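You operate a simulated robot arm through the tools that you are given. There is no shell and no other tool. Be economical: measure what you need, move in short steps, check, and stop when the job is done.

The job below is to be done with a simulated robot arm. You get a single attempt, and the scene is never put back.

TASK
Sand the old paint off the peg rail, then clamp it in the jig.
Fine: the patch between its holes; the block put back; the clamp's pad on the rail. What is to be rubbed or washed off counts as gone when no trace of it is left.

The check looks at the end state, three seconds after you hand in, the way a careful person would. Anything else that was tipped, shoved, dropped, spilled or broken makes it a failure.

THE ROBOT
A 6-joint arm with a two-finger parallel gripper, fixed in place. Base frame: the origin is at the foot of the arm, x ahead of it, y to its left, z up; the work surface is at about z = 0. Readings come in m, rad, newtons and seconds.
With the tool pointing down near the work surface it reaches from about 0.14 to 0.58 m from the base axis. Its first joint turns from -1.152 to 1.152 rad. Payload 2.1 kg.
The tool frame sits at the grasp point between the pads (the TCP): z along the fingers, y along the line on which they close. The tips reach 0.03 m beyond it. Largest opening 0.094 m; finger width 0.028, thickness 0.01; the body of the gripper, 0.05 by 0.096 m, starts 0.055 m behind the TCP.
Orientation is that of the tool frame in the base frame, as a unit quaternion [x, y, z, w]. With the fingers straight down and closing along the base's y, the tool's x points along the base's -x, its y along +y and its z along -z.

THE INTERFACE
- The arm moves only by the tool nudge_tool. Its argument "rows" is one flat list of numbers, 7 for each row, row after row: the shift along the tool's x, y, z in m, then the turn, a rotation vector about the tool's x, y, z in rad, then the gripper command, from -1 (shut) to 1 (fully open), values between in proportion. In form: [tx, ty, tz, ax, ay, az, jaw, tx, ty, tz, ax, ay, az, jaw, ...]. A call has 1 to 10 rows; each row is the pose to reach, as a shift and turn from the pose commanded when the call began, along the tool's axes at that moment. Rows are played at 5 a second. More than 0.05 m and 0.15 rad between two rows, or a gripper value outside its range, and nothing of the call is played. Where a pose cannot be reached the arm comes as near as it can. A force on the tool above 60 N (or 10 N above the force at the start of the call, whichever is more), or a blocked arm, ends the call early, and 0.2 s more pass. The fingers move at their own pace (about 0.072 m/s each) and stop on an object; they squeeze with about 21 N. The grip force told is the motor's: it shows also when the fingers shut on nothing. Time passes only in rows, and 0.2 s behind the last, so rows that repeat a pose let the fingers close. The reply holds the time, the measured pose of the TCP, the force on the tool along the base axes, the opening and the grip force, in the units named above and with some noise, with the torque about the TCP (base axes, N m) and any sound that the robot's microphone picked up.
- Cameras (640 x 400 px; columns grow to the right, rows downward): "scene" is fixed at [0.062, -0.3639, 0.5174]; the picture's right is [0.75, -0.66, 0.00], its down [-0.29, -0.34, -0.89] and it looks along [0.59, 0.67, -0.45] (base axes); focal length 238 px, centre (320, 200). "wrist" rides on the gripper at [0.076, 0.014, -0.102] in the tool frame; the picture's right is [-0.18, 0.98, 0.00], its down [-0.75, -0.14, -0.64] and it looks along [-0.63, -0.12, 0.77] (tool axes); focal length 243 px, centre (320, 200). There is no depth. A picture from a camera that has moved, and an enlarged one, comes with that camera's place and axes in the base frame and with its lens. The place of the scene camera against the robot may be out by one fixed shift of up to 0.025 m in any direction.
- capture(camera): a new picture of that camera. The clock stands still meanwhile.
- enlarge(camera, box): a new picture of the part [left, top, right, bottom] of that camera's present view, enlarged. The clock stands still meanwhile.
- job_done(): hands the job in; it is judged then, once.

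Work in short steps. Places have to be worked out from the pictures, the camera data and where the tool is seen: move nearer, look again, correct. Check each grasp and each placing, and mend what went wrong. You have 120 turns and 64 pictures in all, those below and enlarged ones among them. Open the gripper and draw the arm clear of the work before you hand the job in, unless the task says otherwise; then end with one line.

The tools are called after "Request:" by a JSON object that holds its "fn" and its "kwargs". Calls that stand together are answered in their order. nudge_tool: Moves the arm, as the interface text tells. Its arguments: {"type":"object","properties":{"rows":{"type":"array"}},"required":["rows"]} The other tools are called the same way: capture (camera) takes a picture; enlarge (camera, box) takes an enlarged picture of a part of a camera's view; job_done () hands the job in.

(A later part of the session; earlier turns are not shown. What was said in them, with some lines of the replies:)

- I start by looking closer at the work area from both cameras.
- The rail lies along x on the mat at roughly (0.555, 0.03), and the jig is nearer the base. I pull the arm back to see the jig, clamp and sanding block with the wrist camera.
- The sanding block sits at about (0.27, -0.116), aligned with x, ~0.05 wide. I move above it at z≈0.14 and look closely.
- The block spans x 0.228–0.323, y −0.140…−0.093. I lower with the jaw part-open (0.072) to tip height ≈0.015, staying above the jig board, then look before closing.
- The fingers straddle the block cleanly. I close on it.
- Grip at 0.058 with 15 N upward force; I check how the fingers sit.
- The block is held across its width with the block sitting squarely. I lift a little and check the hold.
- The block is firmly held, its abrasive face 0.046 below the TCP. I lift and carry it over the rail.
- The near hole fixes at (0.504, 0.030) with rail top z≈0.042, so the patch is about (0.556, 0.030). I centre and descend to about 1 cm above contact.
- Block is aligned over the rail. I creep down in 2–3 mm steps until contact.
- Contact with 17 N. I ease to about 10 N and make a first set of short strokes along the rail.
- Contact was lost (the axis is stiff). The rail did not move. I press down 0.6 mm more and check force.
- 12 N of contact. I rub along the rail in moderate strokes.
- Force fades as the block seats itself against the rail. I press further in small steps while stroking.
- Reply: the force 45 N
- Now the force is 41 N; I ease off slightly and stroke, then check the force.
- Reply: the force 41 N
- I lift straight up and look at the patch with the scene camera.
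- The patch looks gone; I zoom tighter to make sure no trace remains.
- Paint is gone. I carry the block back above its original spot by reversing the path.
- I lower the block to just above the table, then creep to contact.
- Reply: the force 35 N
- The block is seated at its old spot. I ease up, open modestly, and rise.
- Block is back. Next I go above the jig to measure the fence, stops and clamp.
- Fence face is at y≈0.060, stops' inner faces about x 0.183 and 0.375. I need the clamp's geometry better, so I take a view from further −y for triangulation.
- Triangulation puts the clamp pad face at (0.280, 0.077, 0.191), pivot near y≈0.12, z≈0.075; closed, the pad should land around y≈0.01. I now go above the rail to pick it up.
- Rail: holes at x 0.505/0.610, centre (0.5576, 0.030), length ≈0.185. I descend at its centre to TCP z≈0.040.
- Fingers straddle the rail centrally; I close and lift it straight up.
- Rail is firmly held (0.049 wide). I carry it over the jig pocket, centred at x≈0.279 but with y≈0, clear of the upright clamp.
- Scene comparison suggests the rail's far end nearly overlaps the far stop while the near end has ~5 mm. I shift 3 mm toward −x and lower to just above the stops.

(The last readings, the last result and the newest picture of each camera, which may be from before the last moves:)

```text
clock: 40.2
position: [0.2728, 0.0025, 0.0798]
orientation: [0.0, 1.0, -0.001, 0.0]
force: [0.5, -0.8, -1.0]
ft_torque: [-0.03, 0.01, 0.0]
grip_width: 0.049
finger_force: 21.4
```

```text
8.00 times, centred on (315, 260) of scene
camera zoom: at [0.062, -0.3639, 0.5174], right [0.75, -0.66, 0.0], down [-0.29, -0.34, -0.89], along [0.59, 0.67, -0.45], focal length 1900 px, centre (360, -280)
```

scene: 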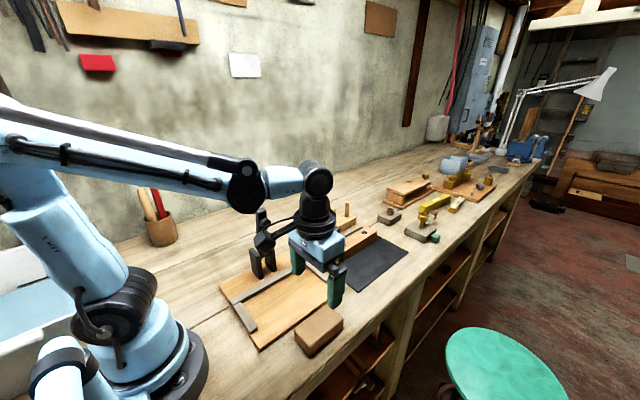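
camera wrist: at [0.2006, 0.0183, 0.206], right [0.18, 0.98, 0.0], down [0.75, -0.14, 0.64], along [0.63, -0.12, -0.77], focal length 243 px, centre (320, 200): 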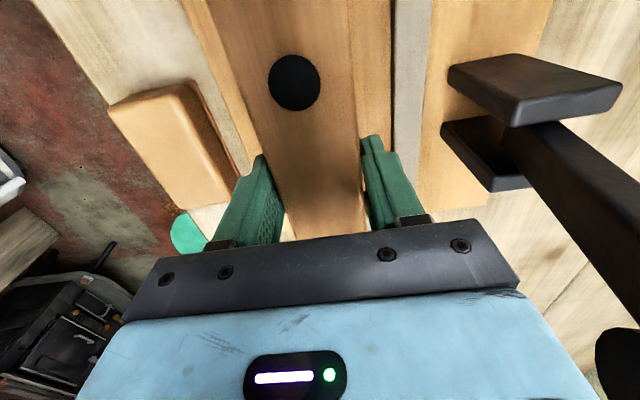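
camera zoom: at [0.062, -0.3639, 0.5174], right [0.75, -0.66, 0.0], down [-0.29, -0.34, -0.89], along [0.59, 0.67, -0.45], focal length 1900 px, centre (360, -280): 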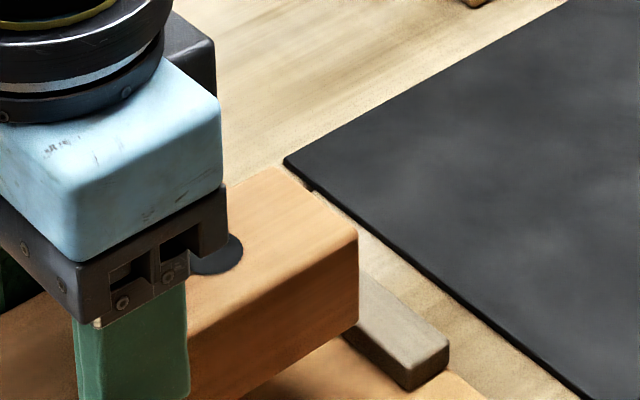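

Finer zoom shows near gap ≈ −1 mm and far gap ≈ +8 mm, and the wrist estimate agrees (pocket centre 0.279). I shift +4.5 mm and lower a bit more to verify.

Request:
{"fn": "nudge_tool", "kwargs": {"rows": [-0.0045, 0, 0, 0, 0, 0, -1, -0.0045, 0, 0.01, 0, 0, 0, -1, -0.0045, 0, 0.01, 0, 0, 0, -1]}}

Request:
{"fn": "enlarge", "kwargs": {"camera": "scene", "box": [230, 270, 280, 320]}}

Request:
{"fn": "enlarge", "kwargs": {"camera": "scene", "box": [305, 245, 345, 285]}}

```text
clock: 41.0
position: [0.2778, 0.0024, 0.0719]
orientation: [0.001, 1.0, 0.0, 0.0]
force: [0.4, 0.2, -1.9]
ft_torque: [-0.02, 0.01, 0.01]
grip_width: 0.0493
finger_force: 21.6
```

```text
8.00 times, centred on (255, 295) of scene
camera zoom: at [0.062, -0.3639, 0.5174], right [0.75, -0.66, 0.0], down [-0.29, -0.34, -0.89], along [0.59, 0.67, -0.45], focal length 1900 px, centre (840, -560)
```

zoom: 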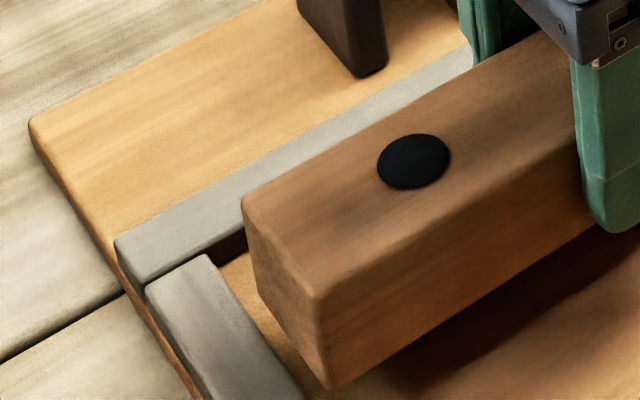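

```text
10.00 times, centred on (325, 265) of scene
camera zoom: at [0.062, -0.3639, 0.5174], right [0.75, -0.66, 0.0], down [-0.29, -0.34, -0.89], along [0.59, 0.67, -0.45], focal length 2375 px, centre (270, -450)
```

zoom: 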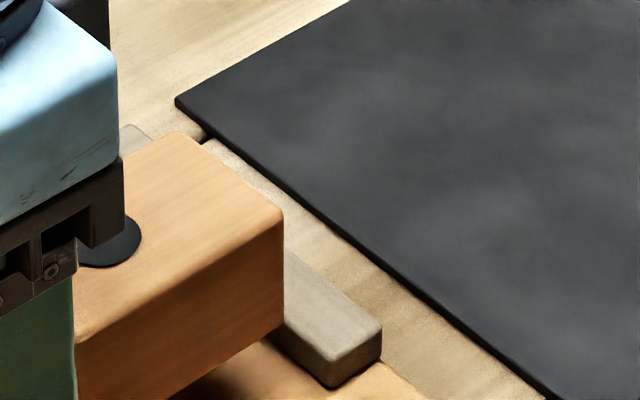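

Gaps are now about 5 mm at each end. I lower into the pocket and creep to contact.

Request:
{"fn": "nudge_tool", "kwargs": {"rows": [0, 0, 0.008, 0, 0, 0, -1, 0, 0, 0.014, 0, 0, 0, -1, 0, 0, 0.016, 0, 0, 0, -1, 0, 0, 0.018, 0, 0, 0, -1, 0, 0, 0.018, 0, 0, 0, -1]}}

```text
clock: 42.2
position: [0.2786, -0.0, 0.0512]
orientation: [0.0, 1.0, 0.0, 0.0]
force: [0.0, 0.0, -1.7]
ft_torque: [-0.01, -0.01, 0.03]
grip_width: 0.0492
finger_force: 20.6
```

Request:
{"fn": "nudge_tool", "kwargs": {"rows": [0, 0, 0.001, 0, 0, 0, -1, 0, 0, 0.002, 0, 0, 0, -1, 0, 0, 0.002, 0, 0, 0, -1]}}

```text
clock: 43.0
position: [0.2798, -0.0003, 0.05]
orientation: [0.001, 1.0, 0.001, 0.0]
force: [-0.7, -0.4, -1.5]
ft_torque: [0.01, 0.0, -0.02]
grip_width: 0.0491
finger_force: 20.7
```

Request:
{"fn": "nudge_tool", "kwargs": {"rows": [0, 0, 0.001, 0, 0, 0, -1, 0, 0, 0.002, 0, 0, 0, -1, 0, 0, 0.002, 0, 0, 0, -1]}}

Request:
{"fn": "enlarge", "kwargs": {"camera": "scene", "box": [220, 220, 350, 350]}}

```text
clock: 43.8
position: [0.2796, 0.001, 0.0483]
orientation: [0.0, 1.0, 0.0, 0.0]
force: [-2.0, 0.2, 8.9]
ft_torque: [0.18, -0.01, 0.01]
grip_width: 0.0488
finger_force: 20.8
```

```text
3.08 times, centred on (285, 285) of scene
camera zoom: at [0.062, -0.3639, 0.5174], right [0.75, -0.66, 0.0], down [-0.29, -0.34, -0.89], along [0.59, 0.67, -0.45], focal length 731 px, centre (428, -62)
```

zoom: 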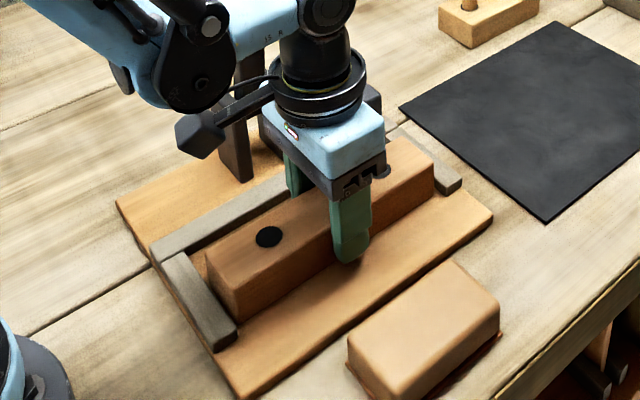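

The rail sits in the pocket (contact, 9 N). I ease up, open modestly and withdraw upward.

Request:
{"fn": "nudge_tool", "kwargs": {"rows": [0, 0, -0.0007, 0, 0, 0, -1, 0, 0, -0.0007, 0, 0, 0, 0.5, 0, 0, -0.0007, 0, 0, 0, 0.5, 0, 0, -0.03, 0, 0, 0, 0.5, 0, -0.01, -0.07, 0, 0, 0, 0.5, 0, -0.03, -0.11, 0, 0, 0, 0.5, 0, -0.05, -0.15, 0, 0, 0, 0.5, 0.02, -0.08, -0.18, 0, 0, 0, 1, 0.04, -0.1, -0.21, 0, 0, 0, 1, 0.04, -0.1, -0.25, 0, 0, 0, 1]}}

Request:
{"fn": "enlarge", "kwargs": {"camera": "scene", "box": [215, 190, 345, 350]}}

Request:
{"fn": "capture", "kwargs": {"camera": "wrist"}}

```text
clock: 46.0
position: [0.24, -0.0995, 0.3003]
orientation: [-0.001, 1.0, 0.0, 0.0]
force: [0.6, 0.3, -0.4]
ft_torque: [-0.01, -0.03, 0.0]
grip_width: 0.0939
finger_force: 0.0
```

```text
2.50 times, centred on (280, 270) of scene
camera zoom: at [0.062, -0.3639, 0.5174], right [0.75, -0.66, 0.0], down [-0.29, -0.34, -0.89], along [0.59, 0.67, -0.45], focal length 594 px, centre (420, 25)
```

zoom: 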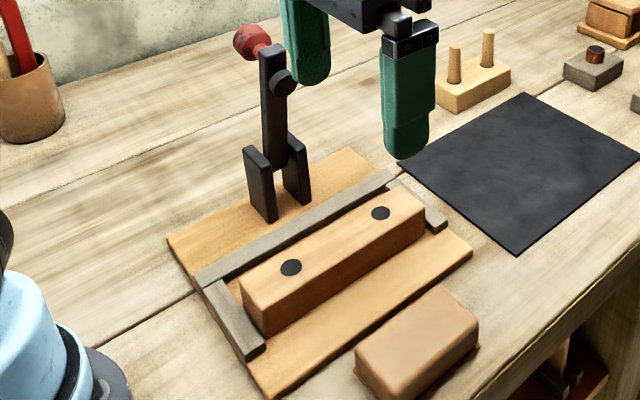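

```text
19 pictures are left
camera wrist: at [0.1655, -0.0842, 0.4035], right [0.18, 0.98, 0.0], down [0.75, -0.14, 0.64], along [0.63, -0.12, -0.77], focal length 243 px, centre (320, 200)
```

wrist: 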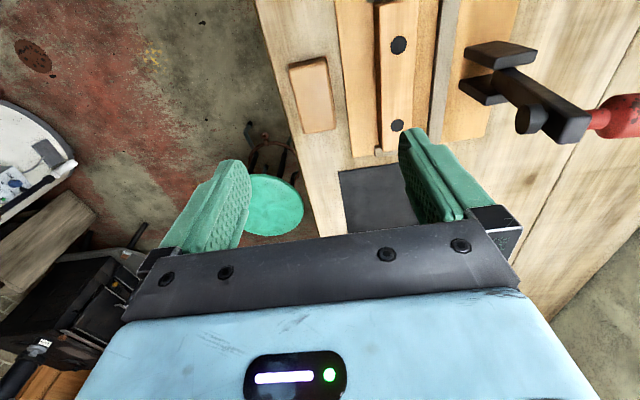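

The rail is seated between the stops. Now I close the fingers, pass over the clamp and come down behind its red handle (y≈0.20).

Request:
{"fn": "nudge_tool", "kwargs": {"rows": [-0.01, 0.04, -0.02, 0, 0, 0, -1, -0.02, 0.08, -0.03, 0, 0, 0, -1, -0.03, 0.12, -0.03, 0, 0, 0, -1, -0.04, 0.16, -0.03, 0, 0, 0, -1, -0.04, 0.205, -0.03, 0, 0, 0, -1, -0.04, 0.25, -0.03, 0, 0, 0, -1, -0.04, 0.295, -0.03, 0, 0, 0, -1, -0.04, 0.305, 0.01, 0, 0, 0, -1, -0.04, 0.305, 0.04, 0, 0, 0, -1, -0.04, 0.305, 0.04, 0, 0, 0, -1]}}

Request:
{"fn": "enlarge", "kwargs": {"camera": "scene", "box": [190, 130, 350, 290]}}

Request:
{"fn": "capture", "kwargs": {"camera": "wrist"}}

```text
clock: 48.2
position: [0.2791, 0.208, 0.26]
orientation: [0.001, 1.0, 0.0, 0.0]
force: [0.4, -0.2, 0.4]
ft_torque: [0.0, 0.03, -0.02]
grip_width: 0.0001
finger_force: 21.0
```

```text
2.50 times, centred on (270, 210) of scene
camera zoom: at [0.062, -0.3639, 0.5174], right [0.75, -0.66, 0.0], down [-0.29, -0.34, -0.89], along [0.59, 0.67, -0.45], focal length 594 px, centre (445, 175)
```

zoom: 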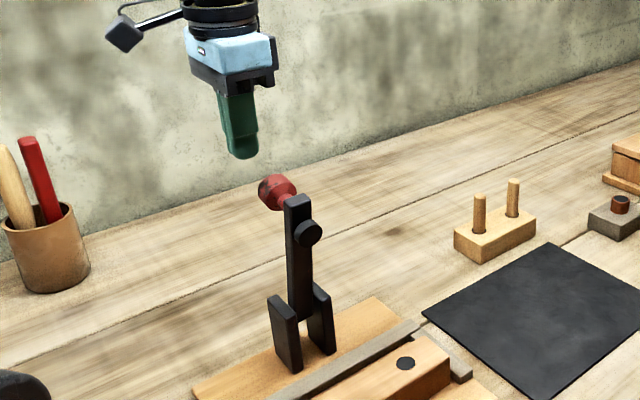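

```text
17 pictures are left
camera wrist: at [0.2045, 0.2232, 0.3625], right [0.18, 0.98, 0.0], down [0.75, -0.14, 0.64], along [0.63, -0.12, -0.77], focal length 243 px, centre (320, 200)
```

wrist: 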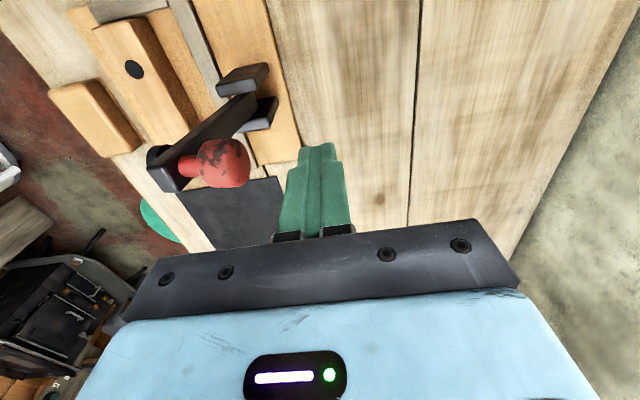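

The handle end is at about (0.28, 0.155, 0.21). I lower behind it and begin pushing toward −y.

Request:
{"fn": "nudge_tool", "kwargs": {"rows": [0, 0, 0.02, 0, 0, 0, -1, 0, 0, 0.038, 0, 0, 0, -1, 0, -0.015, 0.038, 0, 0, 0, -1, 0, -0.03, 0.038, 0, 0, 0, -1, 0, -0.045, 0.038, 0, 0, 0, -1, 0, -0.06, 0.038, 0, 0, 0, -1]}}

Request:
{"fn": "enlarge", "kwargs": {"camera": "scene", "box": [190, 150, 350, 310]}}

```text
clock: 49.6
position: [0.2814, 0.144, 0.2214]
orientation: [0.0, 1.0, 0.0, 0.0]
force: [-1.4, 2.0, 0.0]
ft_torque: [0.01, 0.02, -0.02]
grip_width: 0.0
finger_force: 21.4
```

```text
2.50 times, centred on (270, 230) of scene
camera zoom: at [0.062, -0.3639, 0.5174], right [0.75, -0.66, 0.0], down [-0.29, -0.34, -0.89], along [0.59, 0.67, -0.45], focal length 594 px, centre (445, 125)
```

zoom: 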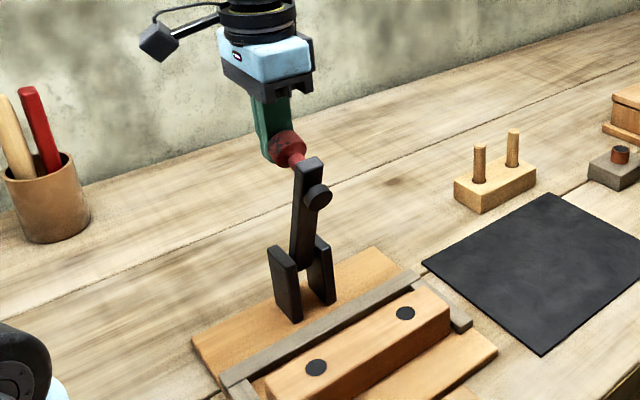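

The lever swings with ~2 N. I keep pushing along its arc.

Request:
{"fn": "nudge_tool", "kwargs": {"rows": [0, -0.015, 0, 0, 0, 0, -1, 0, -0.03, 0.001, 0, 0, 0, -1, 0, -0.045, 0.003, 0, 0, 0, -1, 0, -0.06, 0.008, 0, 0, 0, -1, 0, -0.06, 0.008, 0, 0, 0, -1]}}

Request:
{"fn": "enlarge", "kwargs": {"camera": "scene", "box": [190, 150, 350, 310]}}

```text
clock: 50.8
position: [0.2801, 0.085, 0.2127]
orientation: [0.0, 1.0, 0.0, 0.0]
force: [-0.2, -0.4, -0.5]
ft_torque: [0.02, 0.01, -0.01]
grip_width: 0.0
finger_force: 20.7
```

```text
2.50 times, centred on (270, 230) of scene
camera zoom: at [0.062, -0.3639, 0.5174], right [0.75, -0.66, 0.0], down [-0.29, -0.34, -0.89], along [0.59, 0.67, -0.45], focal length 594 px, centre (445, 125)
```

zoom: 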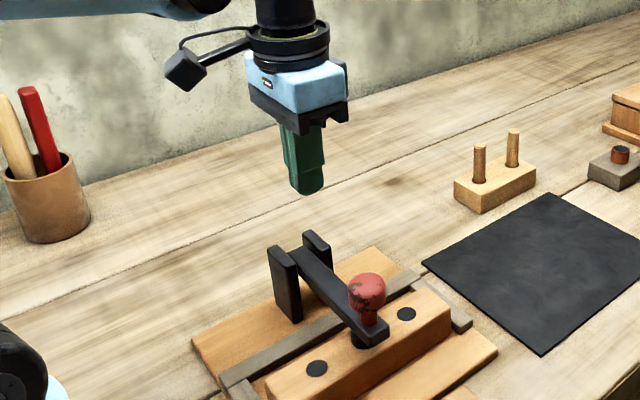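

The lever snapped over onto the rail by itself. I retreat upward and back and inspect where the pad landed.

Request:
{"fn": "nudge_tool", "kwargs": {"rows": [0, 0, -0.04, 0, 0, 0, -1, 0.02, 0, -0.08, 0, 0, 0, -1, 0.04, -0.03, -0.1, 0, 0, 0, 0, 0.05, -0.07, -0.1, 0, 0, 0, 1, 0.05, -0.11, -0.1, 0, 0, 0, 1, 0.05, -0.15, -0.1, 0, 0, 0, 1, 0.05, -0.18, -0.1, 0, 0, 0, 1, 0.05, -0.18, -0.1, 0, 0, 0, 1]}}

Request:
{"fn": "enlarge", "kwargs": {"camera": "scene", "box": [240, 235, 320, 305]}}

Request:
{"fn": "enlarge", "kwargs": {"camera": "wrist", "box": [330, 0, 530, 150]}}

```text
clock: 52.6
position: [0.2291, -0.0948, 0.312]
orientation: [0.0, 1.0, 0.0, 0.0]
force: [0.4, 0.0, -0.2]
ft_torque: [0.04, 0.01, -0.01]
grip_width: 0.0939
finger_force: 0.0
```

```text
5.71 times, centred on (280, 270) of scene
camera zoom: at [0.062, -0.3639, 0.5174], right [0.75, -0.66, 0.0], down [-0.29, -0.34, -0.89], along [0.59, 0.67, -0.45], focal length 1357 px, centre (549, -200)
```

zoom: 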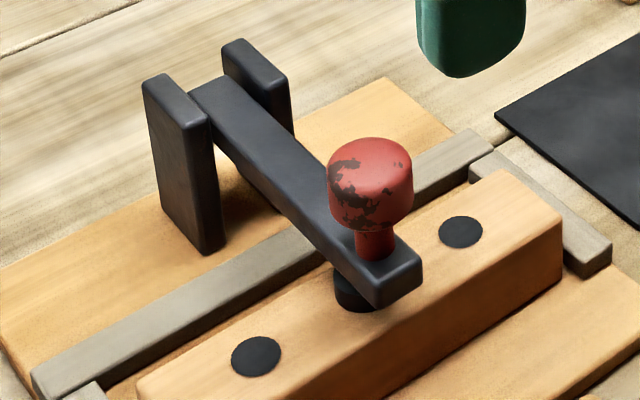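

```text
2.67 times, centred on (430, 75) of wrist
camera zoom: at [0.1547, -0.0793, 0.4158], right [0.18, 0.98, 0.0], down [0.75, -0.14, 0.64], along [0.63, -0.12, -0.77], focal length 647 px, centre (27, 533)
```

zoom: 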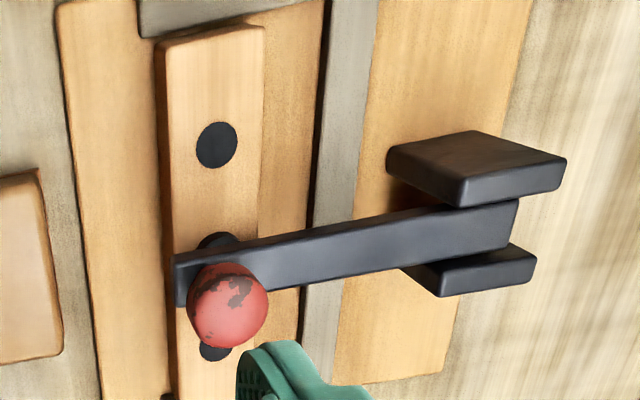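

The clamp's pad sits squarely on the rail's middle between the holes, with the rail between the stops. I draw the arm higher and take one last overview.

Request:
{"fn": "nudge_tool", "kwargs": {"rows": [0, 0, -0.04, 0, 0, 0, 1, 0, 0, -0.08, 0, 0, 0, 1, 0, 0, -0.1, 0, 0, 0, 1, 0, 0, -0.1, 0, 0, 0, 1]}}

Request:
{"fn": "capture", "kwargs": {"camera": "scene"}}

Request:
{"fn": "enlarge", "kwargs": {"camera": "scene", "box": [210, 190, 450, 360]}}

```text
clock: 53.6
position: [0.2279, -0.094, 0.4121]
orientation: [0.0, 1.0, 0.0, 0.0]
force: [-0.4, -0.5, 0.4]
ft_torque: [0.01, 0.0, -0.03]
grip_width: 0.0939
finger_force: 0.2
```

```text
12 pictures are left
```

scene: 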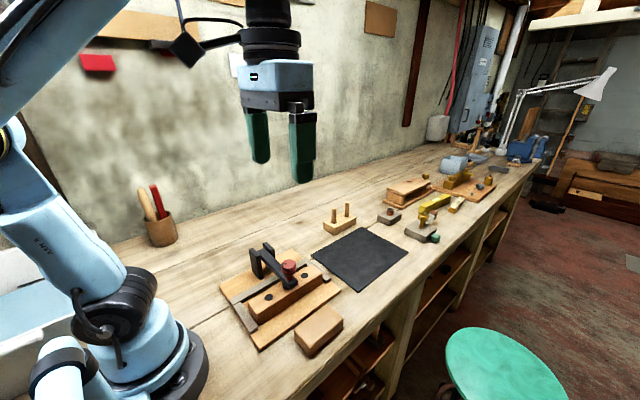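

```text
2.35 times, centred on (330, 275) of scene
camera zoom: at [0.062, -0.3639, 0.5174], right [0.75, -0.66, 0.0], down [-0.29, -0.34, -0.89], along [0.59, 0.67, -0.45], focal length 559 px, centre (296, 24)
```

zoom: 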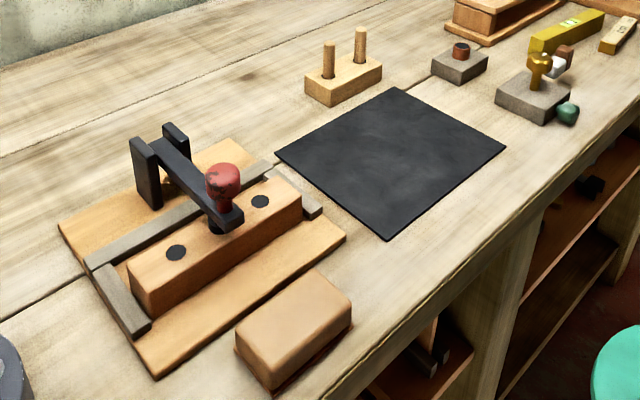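

Everything is in place: the paint is gone, the block is back, the rail is clamped, the other objects have not moved, and the arm is clear. I hand in.

Request:
{"fn": "job_done", "kwargs": {}}

```text
The job is handed in.
```

I sanded the paint off the peg rail with no trace left, put the block back where it was, and clamped the rail in the jig with the pad on it; the rail sits between the end stops but about 3 cm off the long fence, because the pad would barely catch it there.
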